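You operate a simulated robot arm through the tools that you are given. There is no shell and no other tool. Be economical: measure what you need, move in short steps, check, and stop when the job is done.

You run a simulated two-armed robot. Do the job below in one go: nothing can be reset, and whatever is moved stays where it is left.

TASK
Make one bottle in holder 5 of section A, then stop it.
Fine: stop, gob away, jog that holder under the chute, gob in, START; STOP when the arm is done.

The check looks at the end state, three seconds after you hand in, the way a careful person would. Anything else that was tipped, shoved, dropped, spilled or broken makes it a failure.

THE ROBOT
Two 7-joint arms with two-finger parallel grippers on one trunk, on a base that drives. Base frame: it is fixed to the floor where the robot stands at the start and does not move with it; the origin is under the middle of the robot, x ahead of it, y to its left, z up. Lengths are in m, angles in degrees, forces in N, time in s.
The left shoulder is at the start at [0.064, 0.182, 1.137], the right one opposite. With the tool pointing down near the work surface each hand reaches from about 0.28 to 0.74 m from the robot's upright axis, wherever it stands, measured 20 degrees to its own side. Places, roughly: bottle [2, -1.5, 1]. Payload 3.91 kg a hand.
The tool frame of a hand sits at the grasp point between the pads (the TCP): z along the fingers, y along the line on which they close. The tips reach 0.03 m beyond it. Largest opening 0.11 m; finger width 0.02, thickness 0.01; the body of the gripper, 0.048 by 0.112 m, starts 0.055 m behind the TCP.
Orientation is told as [roll, pitch, yaw] about the base's x, y, z axes, in that order, counted from this pose: with the fingers straight down and closing along the base's y, the tool's x points along the base's -x, its y along +y and its z along -z.

THE INTERFACE
- The arms move only by the tool apply_moves. It takes "left_rows", "right_rows" or both (then of equal length, played together; a hand with none holds still); each is text: rows parted by semicolons, each of 7 numbers parted by spaces: the shift along the tool's x, y, z in m, then the turn, a rotation vector about the tool's x, y, z in degrees, then the gripper command, from -1 (shut) to 1 (fully open), values between in proportion. In form: x y z rx ry rz jaw; .... A call has 1 to 20 rows; each row shifts and turns the commanded pose from where the row before left it, along the tool's axes as they then stand. Each row takes 0.2 s and may step no farther than 0.05 m and 8.6 degrees from the row before; otherwise, or with a gripper value out of range, the whole call is refused. A pose out of reach is approached as far as the arm can. The call stops where the force on the tool passes 90 N (or 10 N more than at its start, if that is more) or the arm is blocked; 0.2 s more then pass. Each finger travels about 0.072 m/s and halts on what it meets, pressing with about 42 N; the grip force reading is that of the motor and also rises with nothing between the fingers. The clock runs only during rows and for 0.2 s after the last one: add rows that do not move to give the fingers time. It gives the time, the measured TCP pose, the force on the tool (base axes), the opening and the grip force at its end, in the units of the frame above (readings bear some noise), with the torque about the TCP (base axes, N m) and any sound that the robot's microphone picked up.
- Cameras (640 x 400 px; columns grow to the right, rows downward): "scene" is now at [0.2066, -0.0007, 1.3318]; the picture's right is [0.02, -1.00, 0.00], its down [-0.52, -0.01, -0.85] and it looks along [0.85, 0.02, -0.52] (base axes); focal length 214 px, centre (320, 200). "left" rides on the left gripper at [0.072, -0.017, -0.103] in its tool frame; the picture's right is [0.23, 0.97, 0.00], its down [-0.76, 0.18, -0.62] and it looks along [-0.61, 0.14, 0.78] (tool axes); focal length 222 px, centre (320, 200). "right" rides on the right gripper at [0.073, 0.017, -0.103] in its tool frame; the picture's right is [-0.23, 0.97, 0.00], its down [-0.76, -0.18, -0.62] and it looks along [-0.61, -0.14, 0.78] (tool axes); focal length 222 px, centre (320, 200). There is no depth. A picture from a camera that has moved, and an enlarged one, comes with that camera's place and axes in the base frame and with its lens.
- grab_frame(camera): a new picture of that camera. It takes no simulated time.
- lift_body(by): slides the trunk up (or, below 0, down) by that many m; the arms and the scene camera ride with it, the base frame stays. It gives what a move gives, with no picture.
- steer(legs): drives the robot by 1 to 6 legs, each [ahead, left, turn to the left] in m, m and degrees, along the robot's own axes; the way and the turn of a leg run together, so that a leg with both is an arc; at most 1.5 m and 180 degrees a leg. The arms and the cameras ride along, it lands a little off, and it stops where it bumps. It gives what a move gives.
- pan_tilt(pan, tilt): turns the head with the scene camera to pan (to the left, within 80 degrees either way) and tilt (down, from -29 to 69), counted from straight ahead of the robot. It gives what a move gives.
- close_up(camera, box): a new picture of the part [left, top, right, bottom] of that camera's present view, enlarged. It takes no simulated time.
- sign_off(): hands the job in; it is judged then, once.

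Go step by step. Nothing tells you exact positions but the pictures and the camera data: compare them with the known pose of the tool, close in by small moves and look again before you grip or let go. The budget is 120 turns and 92 pictures, counting those below and the enlarged ones. Unless the task says otherwise, let go and move clear before handing in.

The tools are called as name(argument=value, ...) on one line, values as JSON. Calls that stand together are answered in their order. apply_moves: Moves the arms, as the interface text tells. Its arguments: {"type":"object","properties":{"left_rows":{"type":"string"},"right_rows":{"type":"string"}},"required":[]} The other tools are called the same way: lift_body (by) slides the trunk up or down; steer (legs) drives the base; pan_tilt (pan, tilt) turns the head that bears the scene camera; grab_frame (camera) takes a picture; close_up (camera, box) takes an enlarged picture of a part of a camera's view; sign_off () hands the job in.

At the start:

```text
t: 0.0
left_tool_pos: [0.3343, 0.1533, 1.2814]
left_orientation: [0.2, 0.0, 0.2]
left_wrist_force: [30.5, 20.3, -48.3]
left_torque: [-1.47, -1.23, -1.48]
left_opening: 0.1103
left_grasp_force: 0.0
right_tool_pos: [0.2834, -0.1107, 1.1935]
right_orientation: [-0.4, -0.4, -1.5]
right_wrist_force: [86.5, 28.9, -81.6]
right_torque: [-4.68, 1.54, -4.43]
right_opening: 0.1101
right_grasp_force: 0.1
trunk travel left (down, up): [-0.4, 0.114]
robot x, y, heading: [0.0019, 0.0007, 0.3]
head pan, tilt: [8.8, 54.1]
```

scene: 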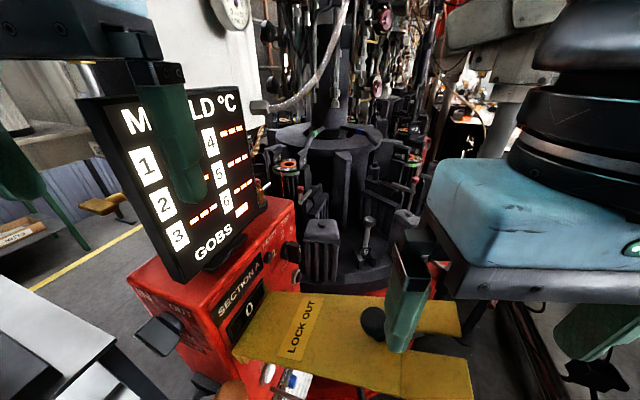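
right: 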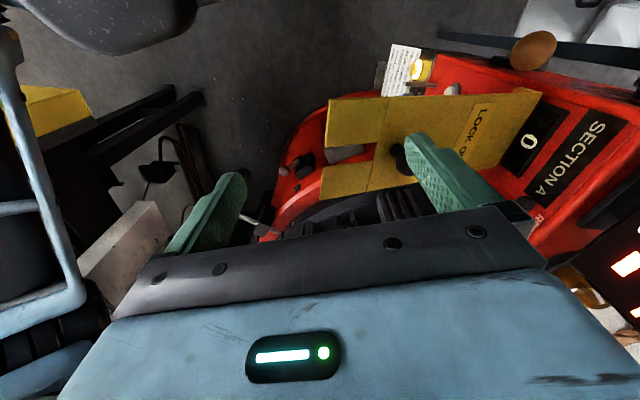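
left: 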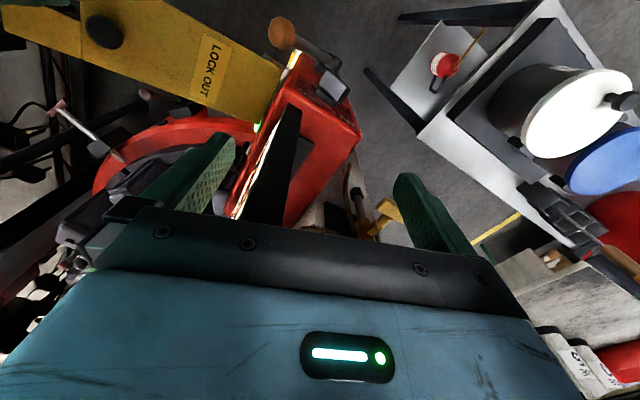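

I see a red control cabinet (Section A) with a mould temperature panel, a yellow lock-out guard and a rotary machine behind it. I'll look closer before moving anything.

close_up(camera="scene", box=[70, 60, 310, 400])

close_up(camera="scene", box=[220, 80, 480, 400])

close_up(camera="right", box=[360, 0, 640, 240])

close_up(camera="left", box=[60, 0, 380, 260])

```text
1.18 times, centred on (190, 230) of scene
camera zoom: at [0.2066, -0.0007, 1.3318], right [0.02, -1.0, 0.0], down [-0.52, -0.01, -0.85], along [0.85, 0.02, -0.52], focal length 252 px, centre (473, 165)
```

zoom: 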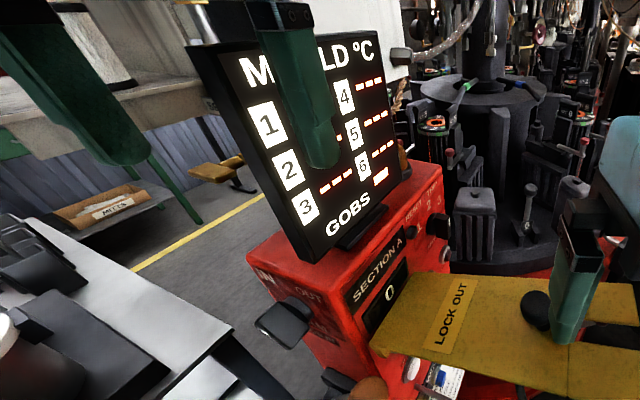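

```text
1.25 times, centred on (350, 240) of scene
camera zoom: at [0.2066, -0.0007, 1.3318], right [0.02, -1.0, 0.0], down [-0.52, -0.01, -0.85], along [0.85, 0.02, -0.52], focal length 268 px, centre (282, 150)
```

zoom: 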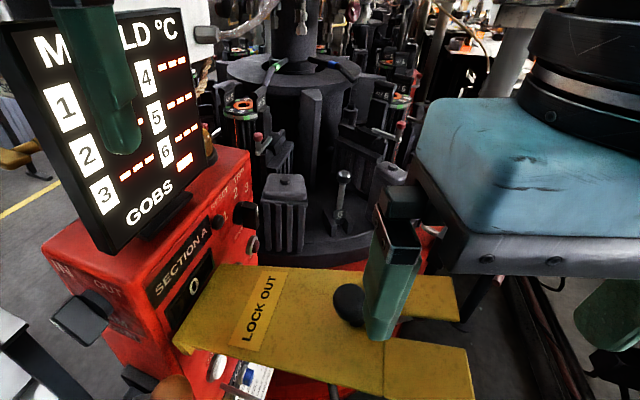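

```text
1.67 times, centred on (500, 120) of right
camera zoom: at [0.2113, -0.0912, 1.2965], right [0.25, 0.97, -0.01], down [0.75, -0.19, 0.63], along [0.61, -0.16, -0.78], focal length 370 px, centre (20, 333)
```

zoom: 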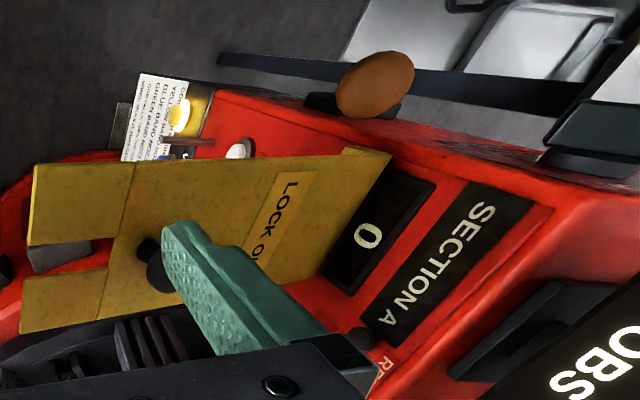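

```text
1.54 times, centred on (220, 130) of left
camera zoom: at [0.2628, 0.1364, 1.3837], right [-0.23, 0.97, 0.0], down [0.76, 0.18, 0.62], along [0.61, 0.15, -0.78], focal length 342 px, centre (474, 308)
```

zoom: 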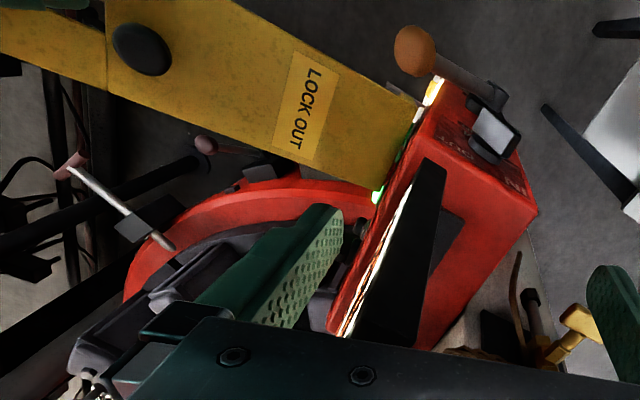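

There's an instruction card under the lock-out plate. I'll turn the head to read it and see the surroundings.

pan_tilt(pan=8, tilt=68)

grab_frame(camera="scene")

close_up(camera="right", box=[370, 30, 470, 100])

pan_tilt(pan=-10, tilt=20)

grab_frame(camera="scene")

pan_tilt(pan=-60, tilt=35)

grab_frame(camera="scene")

pan_tilt(pan=60, tilt=40)

grab_frame(camera="scene")

```text
t: 0.8
left_tool_pos: [0.3353, 0.154, 1.2818]
left_orientation: [0.3, 0.1, 0.5]
left_wrist_force: [38.4, 4.9, -16.8]
left_torque: [-0.28, 2.54, 0.13]
left_opening: 0.1101
left_grasp_force: 0.0
right_tool_pos: [0.2862, -0.1104, 1.1895]
right_orientation: [-1.1, 0.2, -1.6]
right_wrist_force: [27.4, 0.2, -22.3]
right_torque: [-0.45, 0.93, -0.51]
right_opening: 0.1098
right_grasp_force: 0.1
trunk travel left (down, up): [-0.4, 0.114]
robot x, y, heading: [-0.0003, -0.0013, -0.0]
head pan, tilt: [8.0, 68.0]
```

```text
84 pictures are left
camera scene: at [0.2047, 0.0034, 1.3258], right [0.07, -1.0, 0.0], down [-0.58, -0.04, -0.82], along [0.81, 0.05, -0.58], focal length 214 px, centre (320, 200)
```

scene: 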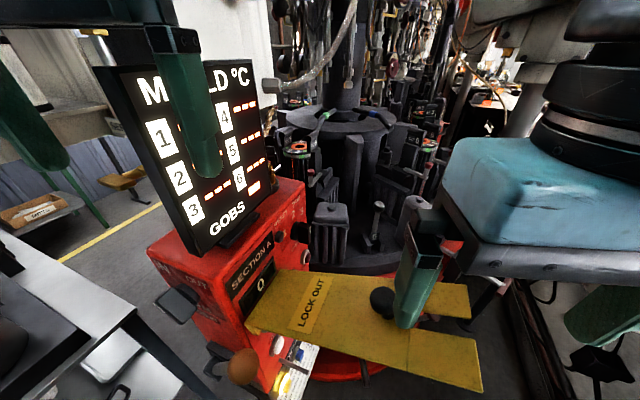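

```text
5.71 times, centred on (420, 65) of right
camera zoom: at [0.2143, -0.0898, 1.2938], right [0.26, 0.97, -0.02], down [0.76, -0.19, 0.62], along [0.6, -0.17, -0.78], focal length 1269 px, centre (-251, 971)
```

zoom: 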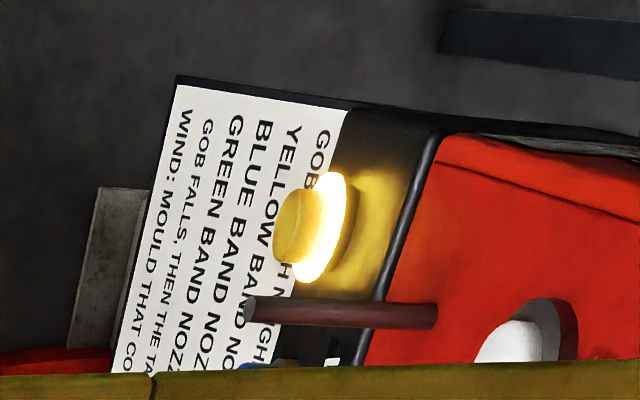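

```text
t: 1.9
left_tool_pos: [0.3338, 0.1531, 1.2816]
left_orientation: [0.2, 0.0, 0.3]
left_wrist_force: [22.5, -9.6, 2.8]
left_torque: [1.0, 2.74, 1.27]
left_opening: 0.11
left_grasp_force: 0.1
right_tool_pos: [0.2834, -0.1105, 1.1934]
right_orientation: [-0.6, -0.4, -1.3]
right_wrist_force: [-0.3, -0.4, 0.1]
right_torque: [0.01, 0.0, 0.01]
right_opening: 0.1098
right_grasp_force: 0.0
trunk travel left (down, up): [-0.4, 0.114]
robot x, y, heading: [0.004, 0.004, 0.2]
head pan, tilt: [-10.0, 20.0]
```

```text
82 pictures are left
camera scene: at [0.2098, -0.0123, 1.351], right [-0.1, -0.99, 0.0], down [-0.33, 0.03, -0.94], along [0.94, -0.1, -0.33], focal length 214 px, centre (320, 200)
```

scene: 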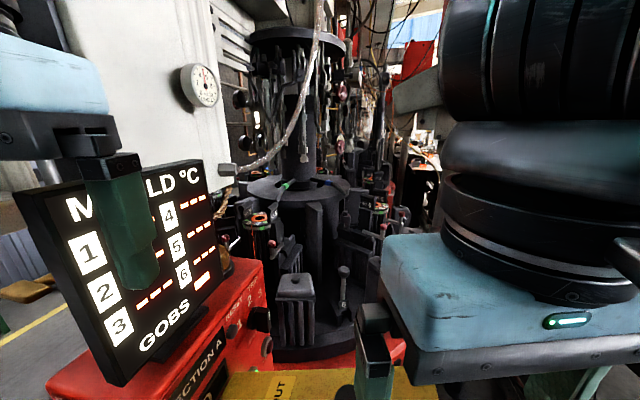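

```text
t: 3.1
left_tool_pos: [0.3377, 0.1549, 1.277]
left_orientation: [0.8, 0.0, 0.8]
left_wrist_force: [43.8, -15.5, -60.9]
left_torque: [2.85, -1.09, 2.31]
left_opening: 0.1099
left_grasp_force: 0.2
right_tool_pos: [0.2833, -0.1099, 1.1933]
right_orientation: [-0.4, -0.3, -1.4]
right_wrist_force: [-0.5, -0.5, 1.0]
right_torque: [-0.03, 0.02, 0.01]
right_opening: 0.11
right_grasp_force: 0.1
trunk travel left (down, up): [-0.4, 0.114]
robot x, y, heading: [0.001, 0.0006, -0.1]
head pan, tilt: [-60.0, 35.0]
```

```text
81 pictures are left
camera scene: at [0.2087, -0.014, 1.3452], right [-0.12, -0.99, 0.0], down [-0.39, 0.05, -0.92], along [0.91, -0.11, -0.39], focal length 214 px, centre (320, 200)
```

scene: 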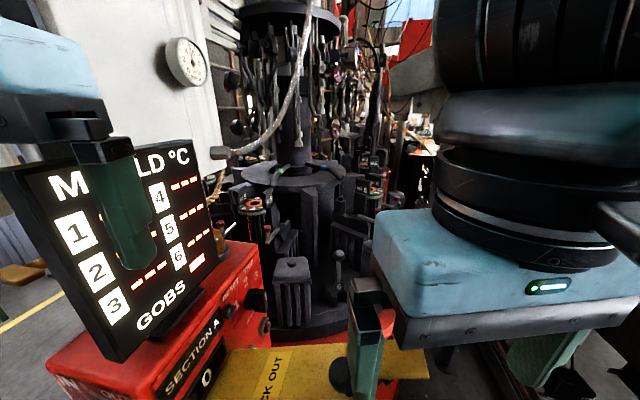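

```text
t: 5.1
left_tool_pos: [0.3343, 0.1548, 1.2824]
left_orientation: [0.2, -0.1, 0.2]
left_wrist_force: [0.4, 0.1, -0.8]
left_torque: [0.0, -0.01, -0.01]
left_opening: 0.11
left_grasp_force: 0.0
right_tool_pos: [0.2877, -0.1108, 1.1895]
right_orientation: [-1.0, 0.2, -2.2]
right_wrist_force: [39.7, 23.0, -33.4]
right_torque: [-3.34, 1.39, -3.16]
right_opening: 0.1099
right_grasp_force: 0.2
trunk travel left (down, up): [-0.4, 0.114]
robot x, y, heading: [0.0029, 0.0032, 0.1]
head pan, tilt: [60.0, 40.0]
```

```text
80 pictures are left
camera scene: at [0.2046, 0.0058, 1.3266], right [0.09, -1.0, 0.0], down [-0.57, -0.05, -0.82], along [0.82, 0.08, -0.57], focal length 214 px, centre (320, 200)
```

scene: 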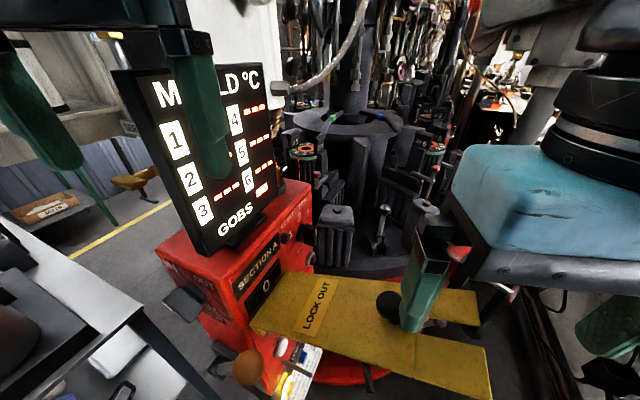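

The head lags behind its command; I'll let it settle a little, then look.

apply_moves(right_rows="0 0 0 0 0 0 1;0 0 0 0 0 0 1;0 0 0 0 0 0 1;0 0 0 0 0 0 1")

grab_frame(camera="scene")

```text
t: 6.1
left_tool_pos: [0.3338, 0.1544, 1.2822]
left_orientation: [0.1, 0.0, 0.2]
left_wrist_force: [-0.4, -0.3, -0.7]
left_torque: [0.01, -0.01, -0.01]
left_opening: 0.1099
left_grasp_force: 0.0
right_tool_pos: [0.2862, -0.1095, 1.1896]
right_orientation: [-1.1, 0.3, -1.9]
right_wrist_force: [45.5, 9.9, -35.7]
right_torque: [-1.73, 1.58, -1.82]
right_opening: 0.11
right_grasp_force: 0.0
trunk travel left (down, up): [-0.4, 0.114]
robot x, y, heading: [-0.0008, -0.0036, -0.2]
head pan, tilt: [60.0, 40.0]
```

```text
79 pictures are left
camera scene: at [0.2046, 0.0057, 1.3264], right [0.09, -1.0, 0.0], down [-0.57, -0.05, -0.82], along [0.82, 0.08, -0.57], focal length 214 px, centre (320, 200)
```

scene: 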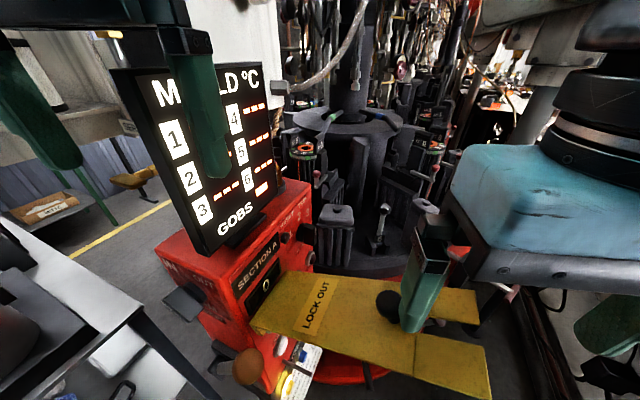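

The head is wedged between the two hands (that's the force on the wrists). I'll recenter it, then back off a little before spreading the arms.

pan_tilt(pan=0, tilt=45)

steer(legs=[[-0.2, 0, 0]])

grab_frame(camera="scene")

```text
t: 7.4
left_tool_pos: [0.3355, 0.1537, 1.2805]
left_orientation: [0.4, 0.1, 0.6]
left_wrist_force: [34.3, -11.0, -11.5]
left_torque: [1.32, 2.75, 1.57]
left_opening: 0.1101
left_grasp_force: 0.1
right_tool_pos: [0.2842, -0.1114, 1.1901]
right_orientation: [-1.1, -0.1, -1.3]
right_wrist_force: [33.9, -24.0, -44.6]
right_torque: [1.85, -0.63, 1.76]
right_opening: 0.1097
right_grasp_force: 0.0
trunk travel left (down, up): [-0.4, 0.114]
robot x, y, heading: [-0.0007, 0.0015, 0.1]
head pan, tilt: [0.0, 45.0]
```

```text
t: 9.0
left_tool_pos: [0.1369, 0.1553, 1.2814]
left_orientation: [0.4, 0.0, 0.6]
left_wrist_force: [45.5, -3.4, -17.0]
left_torque: [0.63, 3.34, 1.06]
left_opening: 0.11
left_grasp_force: 0.0
right_tool_pos: [0.0873, -0.1108, 1.191]
right_orientation: [-0.9, -0.2, -1.6]
right_wrist_force: [29.8, -2.7, -41.5]
right_torque: [-0.51, -0.84, -0.25]
right_opening: 0.1098
right_grasp_force: 0.0
trunk travel left (down, up): [-0.4, 0.114]
robot x, y, heading: [-0.1921, -0.0021, 0.0]
head pan, tilt: [0.0, 45.0]
```

```text
78 pictures are left
camera scene: at [0.0076, 0.0025, 1.3265], right [0.06, -1.0, 0.0], down [-0.57, -0.03, -0.82], along [0.82, 0.05, -0.57], focal length 214 px, centre (320, 200)
```

scene: 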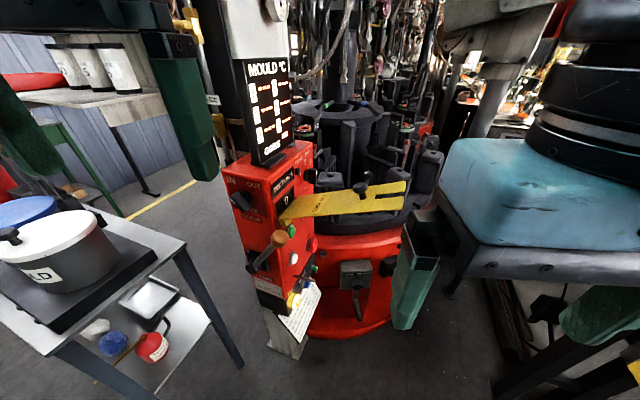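

Better overview: pedestal with levers and buttons, turntable behind. I'll spread the hands to free the head.

apply_moves(left_rows="0 0.04 0 0 0 0 1;0 0.04 0 0 0 0 1;0 0.04 0 0 0 0 1;0 0.04 0 0 0 0 1;0 0 0 0 0 0 1", right_rows="0 -0.04 0 0 0 0 1;0 -0.04 0 0 0 0 1;0 -0.04 0 0 0 0 1;0 -0.04 0 0 0 0 1;0 0 0 0 0 0 1")

grab_frame(camera="scene")

```text
t: 10.2
left_tool_pos: [0.146, 0.2956, 1.2544]
left_orientation: [0.2, -0.1, 0.5]
left_wrist_force: [-0.1, -0.4, 0.6]
left_torque: [-0.02, 0.0, -0.01]
left_opening: 0.11
left_grasp_force: 0.1
left hand out of reach, approached as far as the arm can: row 3, 4
right_tool_pos: [0.0833, -0.2703, 1.1954]
right_orientation: [-0.8, -0.2, -1.4]
right_wrist_force: [0.4, 0.1, -0.3]
right_torque: [-0.01, 0.01, 0.01]
right_opening: 0.11
right_grasp_force: 0.1
trunk travel left (down, up): [-0.4, 0.114]
robot x, y, heading: [-0.1981, 0.0011, 0.2]
head pan, tilt: [0.0, 45.0]
```

```text
77 pictures are left
camera scene: at [0.0017, -0.002, 1.3114], right [0.0, -1.0, 0.0], down [-0.71, 0.0, -0.71], along [0.71, 0.0, -0.71], focal length 214 px, centre (320, 200)
```

scene: 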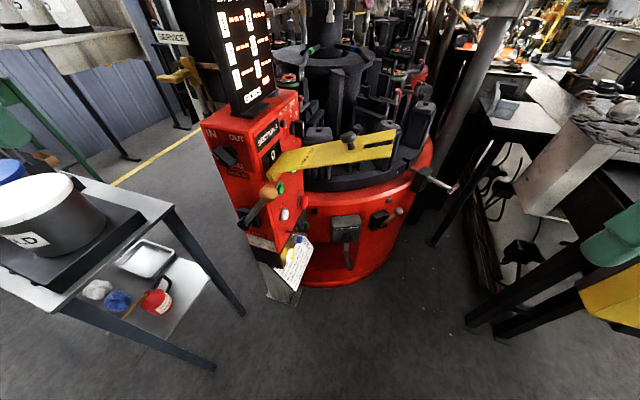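

Now the head is free. I'll zoom into the pedestal and the turntable, tilting up a bit.

pan_tilt(pan=8, tilt=30)

grab_frame(camera="scene")

close_up(camera="scene", box=[220, 200, 360, 360])

close_up(camera="scene", box=[280, 120, 480, 250])

```text
t: 11.0
left_tool_pos: [0.1457, 0.2948, 1.2544]
left_orientation: [0.2, -0.1, 0.6]
left_wrist_force: [0.6, 1.0, 0.4]
left_torque: [-0.01, -0.02, -0.02]
left_opening: 0.1101
left_grasp_force: 0.1
right_tool_pos: [0.0821, -0.2691, 1.1932]
right_orientation: [-0.8, -0.2, -1.6]
right_wrist_force: [-0.1, -0.9, 0.6]
right_torque: [-0.01, 0.0, -0.01]
right_opening: 0.11
right_grasp_force: 0.1
trunk travel left (down, up): [-0.4, 0.114]
robot x, y, heading: [-0.1983, -0.0026, 0.2]
head pan, tilt: [8.0, 30.0]
```

```text
76 pictures are left
camera scene: at [0.0093, 0.0102, 1.334], right [0.14, -0.99, 0.0], down [-0.5, -0.07, -0.87], along [0.86, 0.12, -0.5], focal length 214 px, centre (320, 200)
```

scene: 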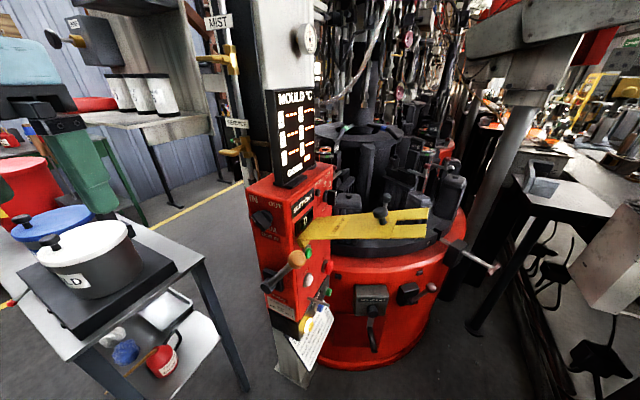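

```text
2.50 times, centred on (290, 280) of scene
camera zoom: at [0.0093, 0.0102, 1.334], right [0.14, -0.99, 0.0], down [-0.5, -0.07, -0.87], along [0.86, 0.12, -0.5], focal length 536 px, centre (395, 0)
```

zoom: 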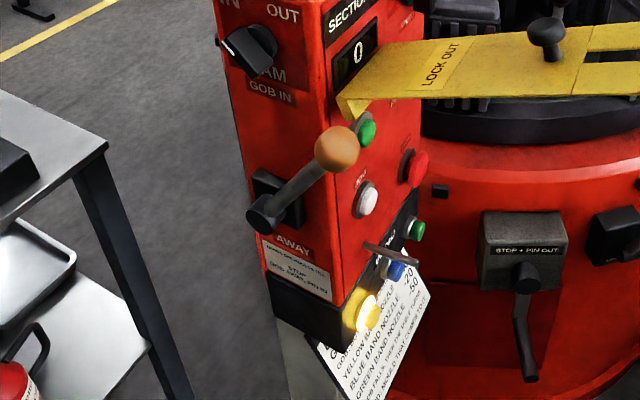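

```text
3.08 times, centred on (380, 185) of scene
camera zoom: at [0.0093, 0.0102, 1.334], right [0.14, -0.99, 0.0], down [-0.5, -0.07, -0.87], along [0.86, 0.12, -0.5], focal length 660 px, centre (135, 246)
```

zoom: 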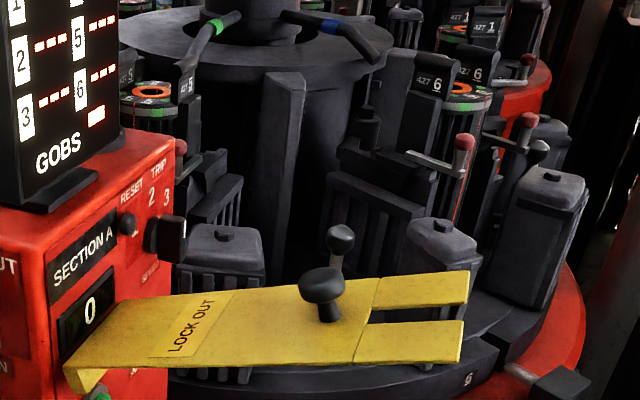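

I'll read the labels with tighter close-ups.

close_up(camera="scene", box=[250, 180, 314, 220])

close_up(camera="scene", box=[262, 230, 342, 280])

close_up(camera="scene", box=[266, 285, 354, 340])

close_up(camera="scene", box=[286, 160, 366, 220])

```text
10.00 times, centred on (282, 200) of scene
camera zoom: at [0.0093, 0.0102, 1.334], right [0.14, -0.99, 0.0], down [-0.5, -0.07, -0.87], along [0.86, 0.12, -0.5], focal length 2145 px, centre (700, 200)
```

zoom: 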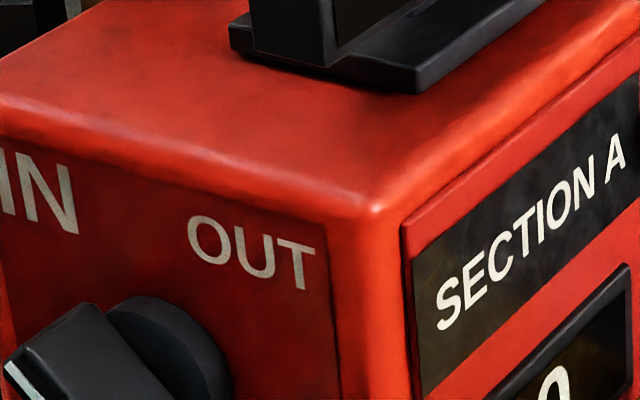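

```text
8.00 times, centred on (302, 255) of scene
camera zoom: at [0.0093, 0.0102, 1.334], right [0.14, -0.99, 0.0], down [-0.5, -0.07, -0.87], along [0.86, 0.12, -0.5], focal length 1716 px, centre (464, -240)
```

zoom: 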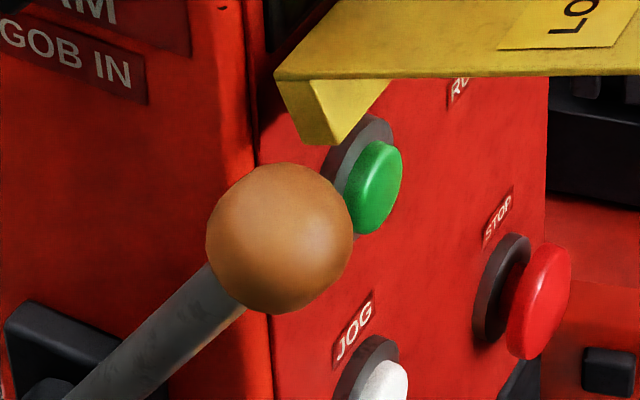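

```text
7.27 times, centred on (310, 312) of scene
camera zoom: at [0.0093, 0.0102, 1.334], right [0.14, -0.99, 0.0], down [-0.5, -0.07, -0.87], along [0.86, 0.12, -0.5], focal length 1560 px, centre (393, -618)
```

zoom: 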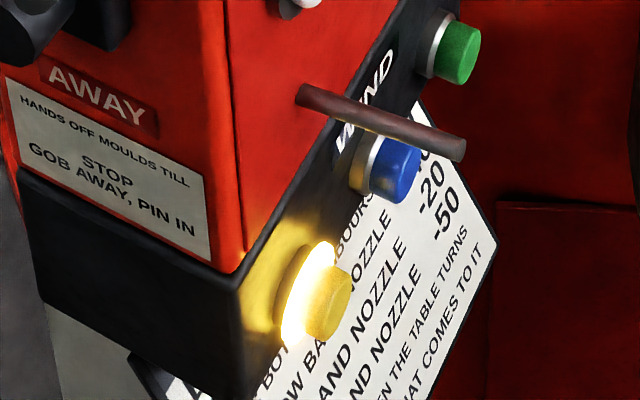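

```text
6.67 times, centred on (326, 190) of scene
camera zoom: at [0.0093, 0.0102, 1.334], right [0.14, -0.99, 0.0], down [-0.5, -0.07, -0.87], along [0.86, 0.12, -0.5], focal length 1430 px, centre (280, 267)
```

zoom: 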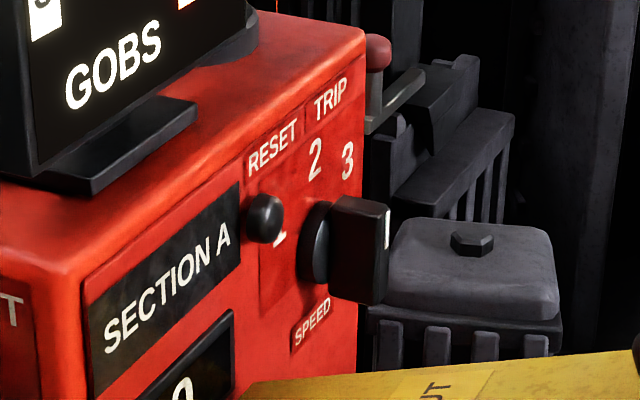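

I've identified RESET, TRIP/SPEED knob, RUN (green), STOP (red), JOG (white), wind nozzle buttons, the gob lever, and a "STOP + PIN OUT" handle. I need the card and right-hand surroundings.

pan_tilt(pan=-45, tilt=45)

grab_frame(camera="scene")

grab_frame(camera="right")

```text
t: 12.2
left_tool_pos: [0.1469, 0.2955, 1.2543]
left_orientation: [0.2, -0.1, 0.6]
left_wrist_force: [0.6, 0.0, 0.8]
left_torque: [-0.02, -0.01, -0.02]
left_opening: 0.1096
left_grasp_force: 0.0
right_tool_pos: [0.0834, -0.2704, 1.1922]
right_orientation: [-0.8, -0.2, -1.5]
right_wrist_force: [-0.4, -0.9, -0.8]
right_torque: [-0.02, -0.01, 0.0]
right_opening: 0.1102
right_grasp_force: 0.1
trunk travel left (down, up): [-0.4, 0.114]
robot x, y, heading: [-0.1996, 0.0005, 0.3]
head pan, tilt: [-45.0, 45.0]
```

```text
69 pictures are left
camera scene: at [-0.0225, -0.0598, 1.3115], right [-0.71, -0.71, 0.0], down [-0.5, 0.5, -0.71], along [0.5, -0.5, -0.71], focal length 214 px, centre (320, 200)
```

scene: 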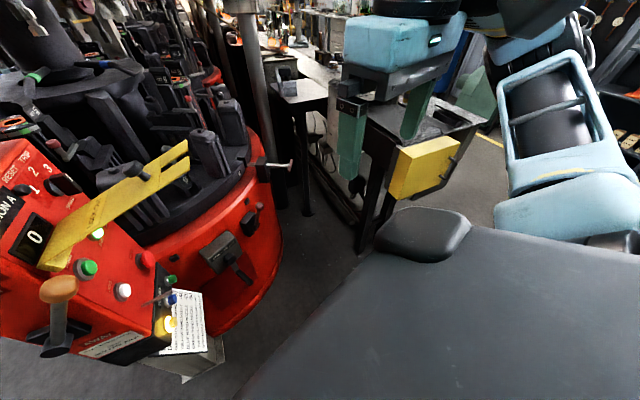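

```text
68 pictures are left
camera right: at [0.011, -0.2498, 1.2968], right [0.25, 0.97, -0.01], down [0.75, -0.19, 0.63], along [0.61, -0.17, -0.78], focal length 222 px, centre (320, 200)
```

right: 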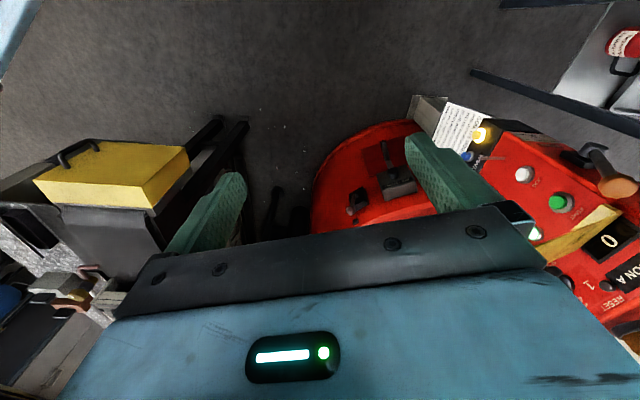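

close_up(camera="scene", box=[150, 285, 220, 360])

close_up(camera="scene", box=[40, 200, 190, 310])

close_up(camera="scene", box=[0, 60, 280, 260])

close_up(camera="right", box=[410, 90, 500, 160])

```text
5.33 times, centred on (185, 322) of scene
camera zoom: at [-0.0225, -0.0598, 1.3115], right [-0.71, -0.71, 0.0], down [-0.5, 0.5, -0.71], along [0.5, -0.5, -0.71], focal length 1144 px, centre (1040, -453)
```

zoom: 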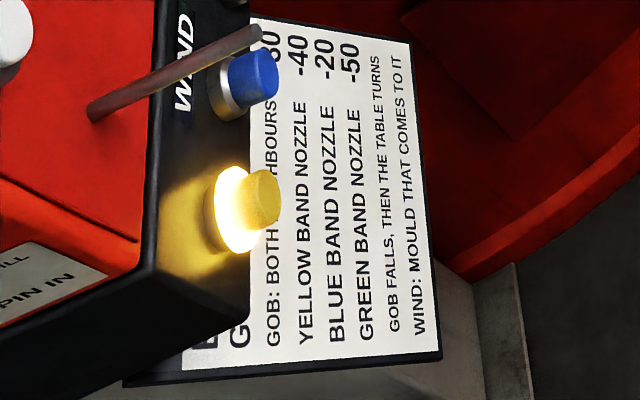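

```text
3.64 times, centred on (115, 255) of scene
camera zoom: at [-0.0225, -0.0598, 1.3115], right [-0.71, -0.71, 0.0], down [-0.5, 0.5, -0.71], along [0.5, -0.5, -0.71], focal length 780 px, centre (1066, 0)
```

zoom: 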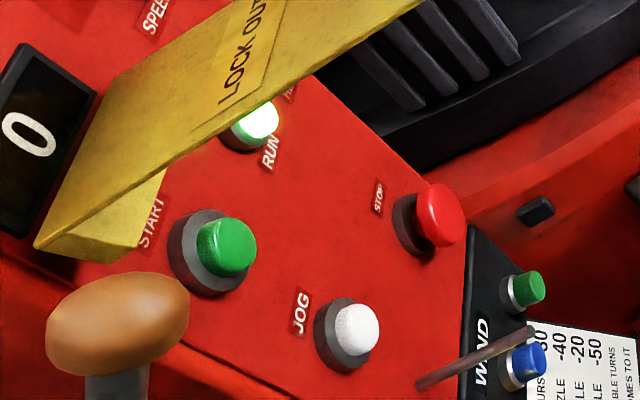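

```text
2.00 times, centred on (140, 160) of scene
camera zoom: at [-0.0225, -0.0598, 1.3115], right [-0.71, -0.71, 0.0], down [-0.5, 0.5, -0.71], along [0.5, -0.5, -0.71], focal length 429 px, centre (680, 280)
```

zoom: 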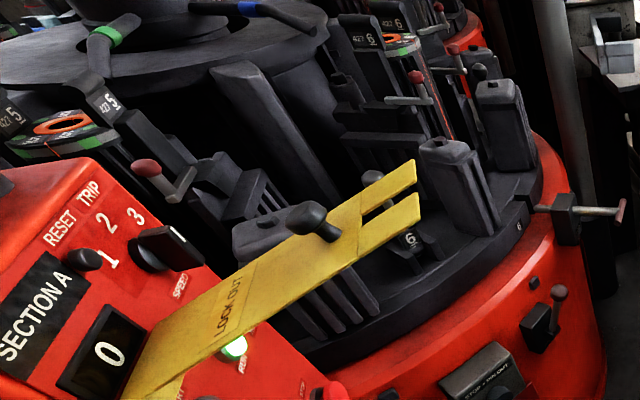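

```text
5.71 times, centred on (455, 125) of right
camera zoom: at [0.011, -0.2498, 1.2968], right [0.25, 0.97, -0.01], down [0.75, -0.19, 0.63], along [0.61, -0.17, -0.78], focal length 1269 px, centre (-451, 629)
```

zoom: 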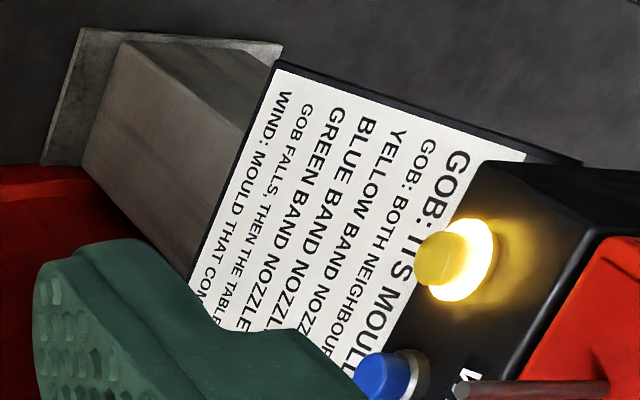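

Positions so far: STOP ≈ (0.405, 0.04, 0.90), JOG ≈ (0.347, 0.083, 0.915), START ≈ (0.349, 0.084, 0.998), and the RUN lamp seems lit. I'll drive right and turn left to face that panel.

steer(legs=[[0, -0.25, 0], [0, 0, 30]])

pan_tilt(pan=0, tilt=25)

grab_frame(camera="scene")

```text
t: 16.4
left_tool_pos: [-0.0458, 0.1775, 1.2545]
left_orientation: [0.3, -0.2, 30.4]
left_wrist_force: [-0.1, 0.4, 0.0]
left_torque: [-0.02, -0.01, 0.01]
left_opening: 0.1099
left_grasp_force: 0.1
right_tool_pos: [0.1808, -0.3437, 1.1936]
right_orientation: [-0.8, -0.2, 28.3]
right_wrist_force: [0.8, -1.1, 0.1]
right_torque: [0.03, -0.04, 0.03]
right_opening: 0.1098
right_grasp_force: 0.0
trunk travel left (down, up): [-0.4, 0.114]
robot x, y, heading: [-0.1987, -0.2484, 30.0]
head pan, tilt: [-45.0, 45.0]
```

```text
t: 17.6
left_tool_pos: [-0.0469, 0.1784, 1.254]
left_orientation: [0.2, -0.1, 30.5]
left_wrist_force: [-0.3, 0.3, -1.1]
left_torque: [-0.01, -0.02, 0.0]
left_opening: 0.1101
left_grasp_force: 0.0
right_tool_pos: [0.1812, -0.3443, 1.1938]
right_orientation: [-0.9, -0.2, 28.2]
right_wrist_force: [0.6, 0.4, 1.0]
right_torque: [-0.02, 0.01, 0.0]
right_opening: 0.1099
right_grasp_force: 0.1
trunk travel left (down, up): [-0.4, 0.114]
robot x, y, heading: [-0.1959, -0.2514, 30.2]
head pan, tilt: [0.0, 25.0]
```

```text
63 pictures are left
camera scene: at [-0.0152, -0.1488, 1.342], right [0.5, -0.87, 0.0], down [-0.37, -0.21, -0.91], along [0.79, 0.45, -0.42], focal length 214 px, centre (320, 200)
```

scene: 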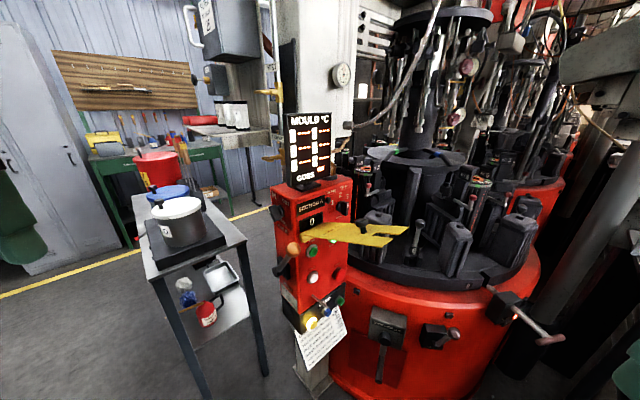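

close_up(camera="scene", box=[262, 170, 422, 330])

close_up(camera="scene", box=[340, 100, 550, 290])

close_up(camera="scene", box=[330, 0, 580, 170])

close_up(camera="scene", box=[360, 290, 560, 400])

```text
2.50 times, centred on (342, 250) of scene
camera zoom: at [-0.0152, -0.1488, 1.342], right [0.5, -0.87, 0.0], down [-0.37, -0.21, -0.91], along [0.79, 0.45, -0.42], focal length 536 px, centre (265, 75)
```

zoom: 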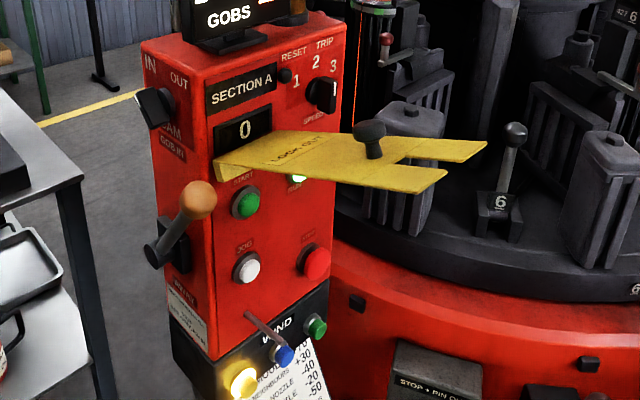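

```text
2.11 times, centred on (445, 195) of scene
camera zoom: at [-0.0152, -0.1488, 1.342], right [0.5, -0.87, 0.0], down [-0.37, -0.21, -0.91], along [0.79, 0.45, -0.42], focal length 452 px, centre (57, 210)
```

zoom: 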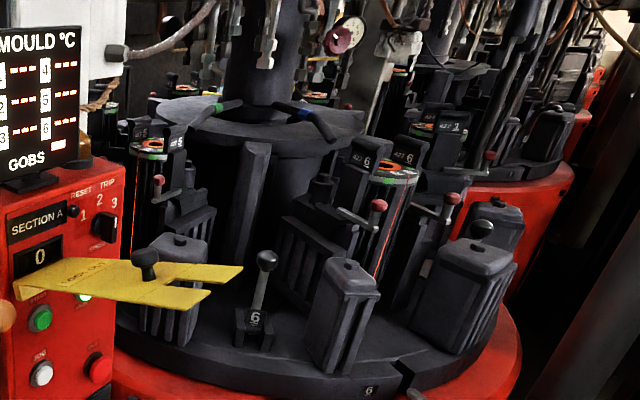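

```text
2.35 times, centred on (455, 85) of scene
camera zoom: at [-0.0152, -0.1488, 1.342], right [0.5, -0.87, 0.0], down [-0.37, -0.21, -0.91], along [0.79, 0.45, -0.42], focal length 505 px, centre (2, 471)
```

zoom: 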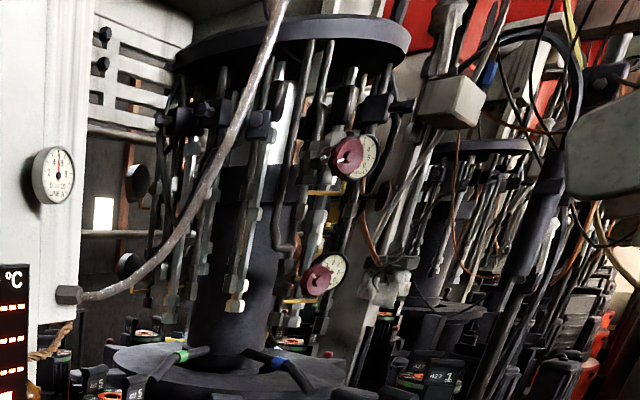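

```text
3.20 times, centred on (460, 345) of scene
camera zoom: at [-0.0152, -0.1488, 1.342], right [0.5, -0.87, 0.0], down [-0.37, -0.21, -0.91], along [0.79, 0.45, -0.42], focal length 686 px, centre (-128, -264)
```

zoom: 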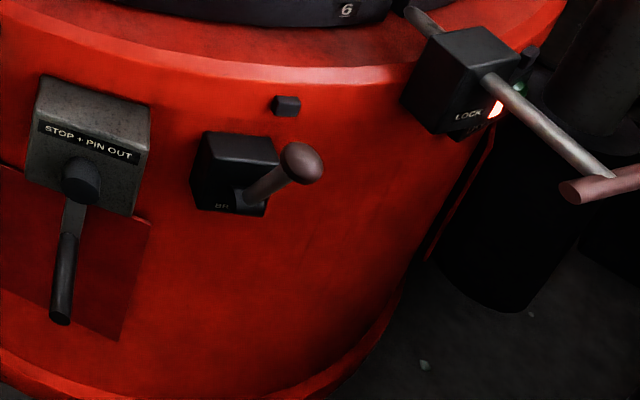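

The panel faces roughly (-0.27, -0.96); the lock-out flap is hinged up, above START. I'll check lamp states, the lever plate, and look for the chute.

close_up(camera="scene", box=[268, 180, 348, 250])

pan_tilt(pan=-25, tilt=0)

grab_frame(camera="scene")

```text
5.71 times, centred on (308, 215) of scene
camera zoom: at [-0.0152, -0.1488, 1.342], right [0.5, -0.87, 0.0], down [-0.37, -0.21, -0.91], along [0.79, 0.45, -0.42], focal length 1226 px, centre (389, 114)
```

zoom: 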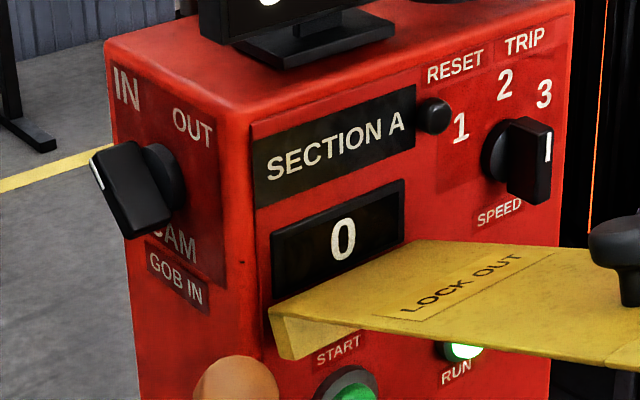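

```text
t: 18.4
left_tool_pos: [-0.0464, 0.1777, 1.2547]
left_orientation: [0.3, 0.0, 30.3]
left_wrist_force: [0.1, -0.2, -0.4]
left_torque: [0.02, -0.01, -0.01]
left_opening: 0.1101
left_grasp_force: 0.1
right_tool_pos: [0.1811, -0.3436, 1.1931]
right_orientation: [-0.8, -0.2, 28.3]
right_wrist_force: [-0.8, -0.4, -0.1]
right_torque: [-0.02, 0.0, -0.03]
right_opening: 0.1099
right_grasp_force: 0.1
trunk travel left (down, up): [-0.4, 0.114]
robot x, y, heading: [-0.196, -0.2524, 29.8]
head pan, tilt: [-25.0, 0.0]
```

```text
57 pictures are left
camera scene: at [-0.0053, -0.1868, 1.3824], right [0.09, -1.0, 0.0], down [0.0, 0.0, -1.0], along [1.0, 0.09, 0.0], focal length 214 px, centre (320, 200)
```

scene: 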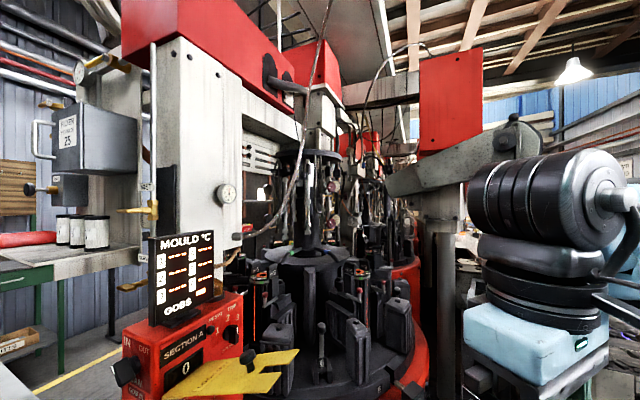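

close_up(camera="scene", box=[230, 60, 430, 260])

close_up(camera="scene", box=[360, 90, 560, 260])

close_up(camera="scene", box=[230, 240, 430, 400])

```text
2.00 times, centred on (330, 160) of scene
camera zoom: at [-0.0053, -0.1868, 1.3824], right [0.09, -1.0, 0.0], down [0.0, 0.0, -1.0], along [1.0, 0.09, 0.0], focal length 429 px, centre (300, 280)
```

zoom: 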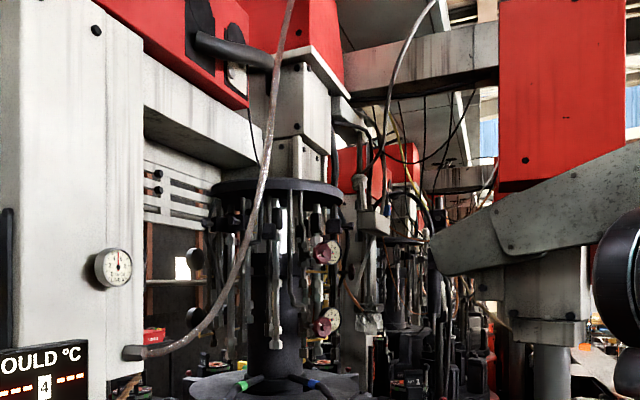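

```text
2.35 times, centred on (460, 175) of scene
camera zoom: at [-0.0053, -0.1868, 1.3824], right [0.09, -1.0, 0.0], down [0.0, 0.0, -1.0], along [1.0, 0.09, 0.0], focal length 505 px, centre (-9, 259)
```

zoom: 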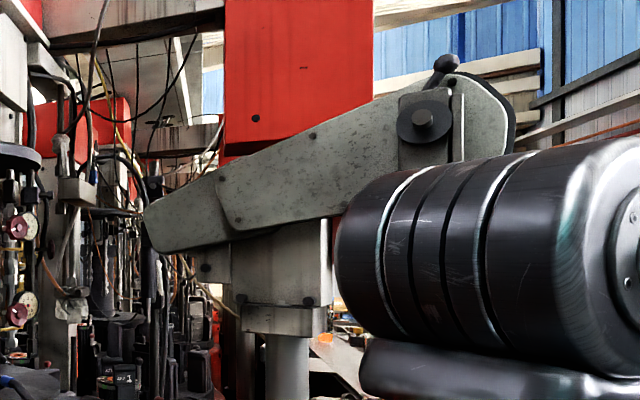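

```text
2.50 times, centred on (330, 320) of scene
camera zoom: at [-0.0053, -0.1868, 1.3824], right [0.09, -1.0, 0.0], down [0.0, 0.0, -1.0], along [1.0, 0.09, 0.0], focal length 536 px, centre (295, -100)
```

zoom: 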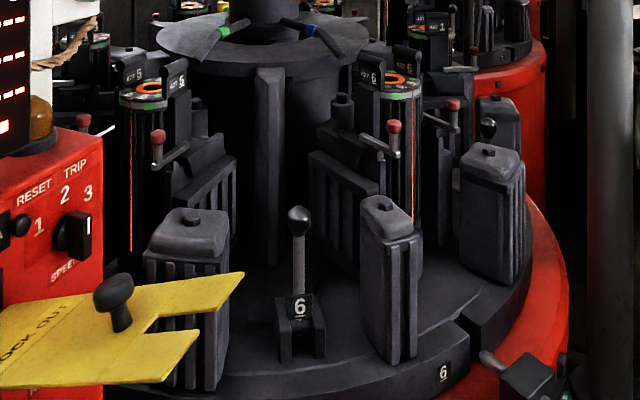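

The gob lever points up to "GOB IN"; RUN lamp is lit. I'll bring the right hand forward, shut, and rotate it horizontal for pressing buttons.

apply_moves(right_rows="-0.04 0 0 0 0 0 0;-0.04 0 0 0 0 0 -1;-0.03 0 0 0 -8.2 0 -1;0 0 0 0 -8.2 0 -1;0 0 0 0 -8.2 0 -1;0 0 0 0 -8.2 0 -1;0 0 0 0 -8.2 0 -1;0 0 0 0 -8.2 0 -1;0 0 0 0 -8.2 0 -1;0 0 0 0 -8.2 0 -1;0 0 0 0 -8.2 0 -1;0 0 0 0 -8.2 0 -1;0 0 0 0 -8 0 -1;0 0 0 0 0 0 -1")

pan_tilt(pan=0, tilt=35)

grab_frame(camera="scene")

```text
t: 21.4
left_tool_pos: [-0.0471, 0.1768, 1.2549]
left_orientation: [0.3, -0.1, 30.4]
left_wrist_force: [0.1, 0.2, -0.9]
left_torque: [-0.01, 0.02, 0.0]
left_opening: 0.11
left_grasp_force: 0.0
right_tool_pos: [0.3561, -0.2565, 1.2638]
right_orientation: [-106.5, -89.3, 134.8]
right_wrist_force: [0.0, -0.4, 0.0]
right_torque: [0.02, 0.04, 0.02]
right_opening: 0.0001
right_grasp_force: 37.8
right hand out of reach, approached as far as the arm can: row 9, 10, 11, 12, 13
trunk travel left (down, up): [-0.4, 0.114]
robot x, y, heading: [-0.197, -0.249, 30.2]
head pan, tilt: [-25.0, 0.0]
```

```text
t: 22.5
left_tool_pos: [-0.0463, 0.1771, 1.2552]
left_orientation: [0.2, -0.1, 30.4]
left_wrist_force: [0.4, 0.5, 0.7]
left_torque: [0.03, 0.05, 0.02]
left_opening: 0.1099
left_grasp_force: 0.0
right_tool_pos: [0.357, -0.2564, 1.2648]
right_orientation: [-100.8, -89.2, 129.2]
right_wrist_force: [1.1, 0.2, 0.8]
right_torque: [-0.01, -0.01, 0.0]
right_opening: 0.0
right_grasp_force: 37.3
trunk travel left (down, up): [-0.4, 0.114]
robot x, y, heading: [-0.1981, -0.2461, 30.1]
head pan, tilt: [0.0, 35.0]
```

```text
53 pictures are left
camera scene: at [-0.0187, -0.1508, 1.3264], right [0.5, -0.87, 0.0], down [-0.5, -0.29, -0.82], along [0.71, 0.41, -0.57], focal length 214 px, centre (320, 200)
```

scene: 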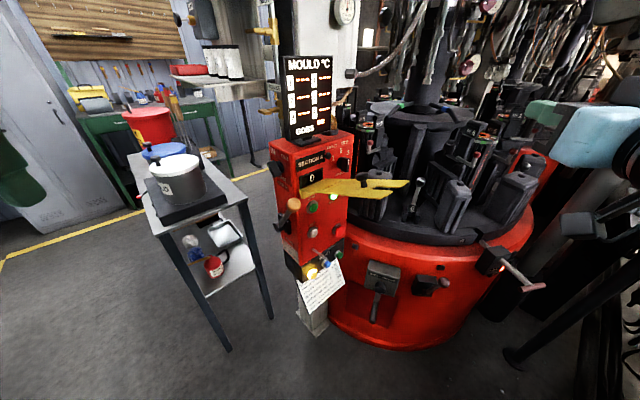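

The hand is horizontal, now right of and above the panel. I'll lower it and yaw it left toward the panel face.

apply_moves(right_rows="0.045 0 0 0 0 0 -1;0.045 0 0 -6 0 0 -1;0.045 0 0 -6 0 0 -1;0.045 0 0 -6 0 0 -1;0.045 0 0 -6 0 0 -1;0.045 0 0 -6 0 0 -1;0 0 0 -6 0 0 -1;0 0 0 0 0 0 -1")

grab_frame(camera="scene")

grab_frame(camera="right")

```text
t: 24.3
left_tool_pos: [-0.0475, 0.1774, 1.2542]
left_orientation: [0.3, -0.1, 30.3]
left_wrist_force: [0.4, -0.3, 0.8]
left_torque: [0.01, -0.02, -0.02]
left_opening: 0.11
left_grasp_force: 0.1
right_tool_pos: [0.3806, -0.2455, 1.0086]
right_orientation: [-70.8, -89.2, 135.0]
right_wrist_force: [-0.2, -0.3, 0.4]
right_torque: [0.01, -0.03, 0.0]
right_opening: 0.0002
right_grasp_force: 37.3
right hand out of reach, approached as far as the arm can: row 1, 2
trunk travel left (down, up): [-0.4, 0.114]
robot x, y, heading: [-0.1986, -0.2508, 30.2]
head pan, tilt: [0.0, 35.0]
```

```text
52 pictures are left
camera scene: at [-0.019, -0.1509, 1.3263], right [0.5, -0.87, 0.0], down [-0.5, -0.29, -0.82], along [0.71, 0.41, -0.57], focal length 214 px, centre (320, 200)
```

scene: 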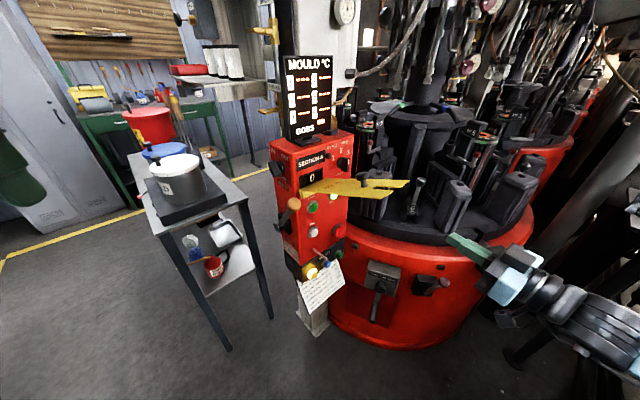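

```text
51 pictures are left
camera right: at [0.3223, -0.3331, 0.9357], right [-0.88, 0.42, 0.21], down [-0.12, -0.63, 0.77], along [0.46, 0.65, 0.61], focal length 222 px, centre (320, 200)
```

right: 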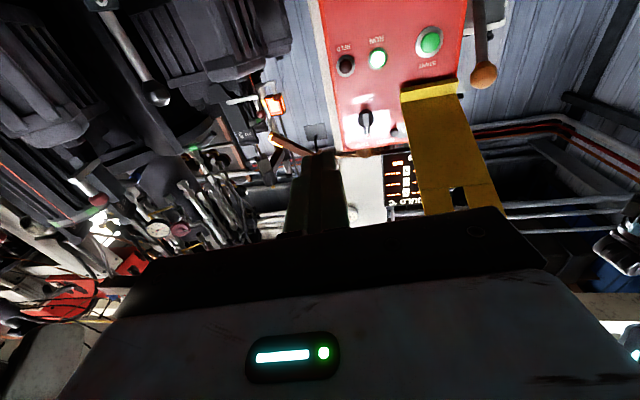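

Refined: START (0.356, 0.085, 0.994), JOG (0.353, 0.086, 0.91), STOP front (0.428, 0.043, 0.877). I'll move to just before STOP and check.

apply_moves(right_rows="0.044 0.0193 0 -8.5 0 0 -1;0.044 0.0193 0.03 0 0 0 -1;0.044 0 0.04 0 0 0 -1;0 0 0.045 0 0 0 -1;0 0 0.045 0 0 0 -1;0 0 0 0 0 0 -1")

close_up(camera="scene", box=[260, 170, 460, 330])

grab_frame(camera="right")

```text
refused: row 2 steps farther than a row can; nothing moved
```

```text
2.50 times, centred on (360, 250) of scene
camera zoom: at [-0.019, -0.1509, 1.3263], right [0.5, -0.87, 0.0], down [-0.5, -0.29, -0.82], along [0.71, 0.41, -0.57], focal length 536 px, centre (220, 75)
```

zoom: 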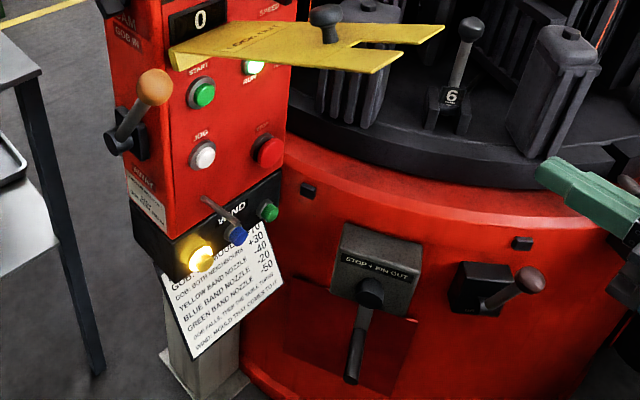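

```text
49 pictures are left
camera right: at [0.3223, -0.3331, 0.9357], right [-0.88, 0.42, 0.21], down [-0.12, -0.63, 0.77], along [0.46, 0.65, 0.61], focal length 222 px, centre (320, 200)
```

right: 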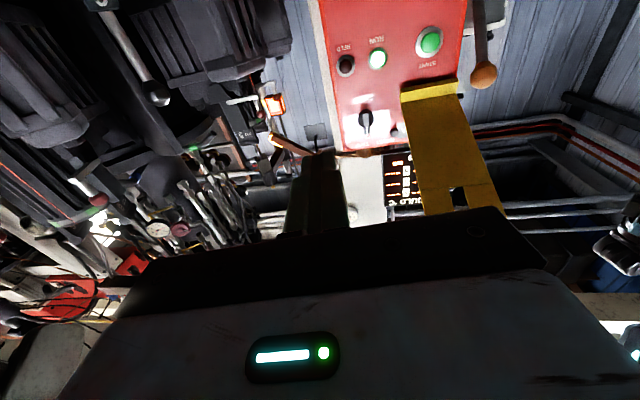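

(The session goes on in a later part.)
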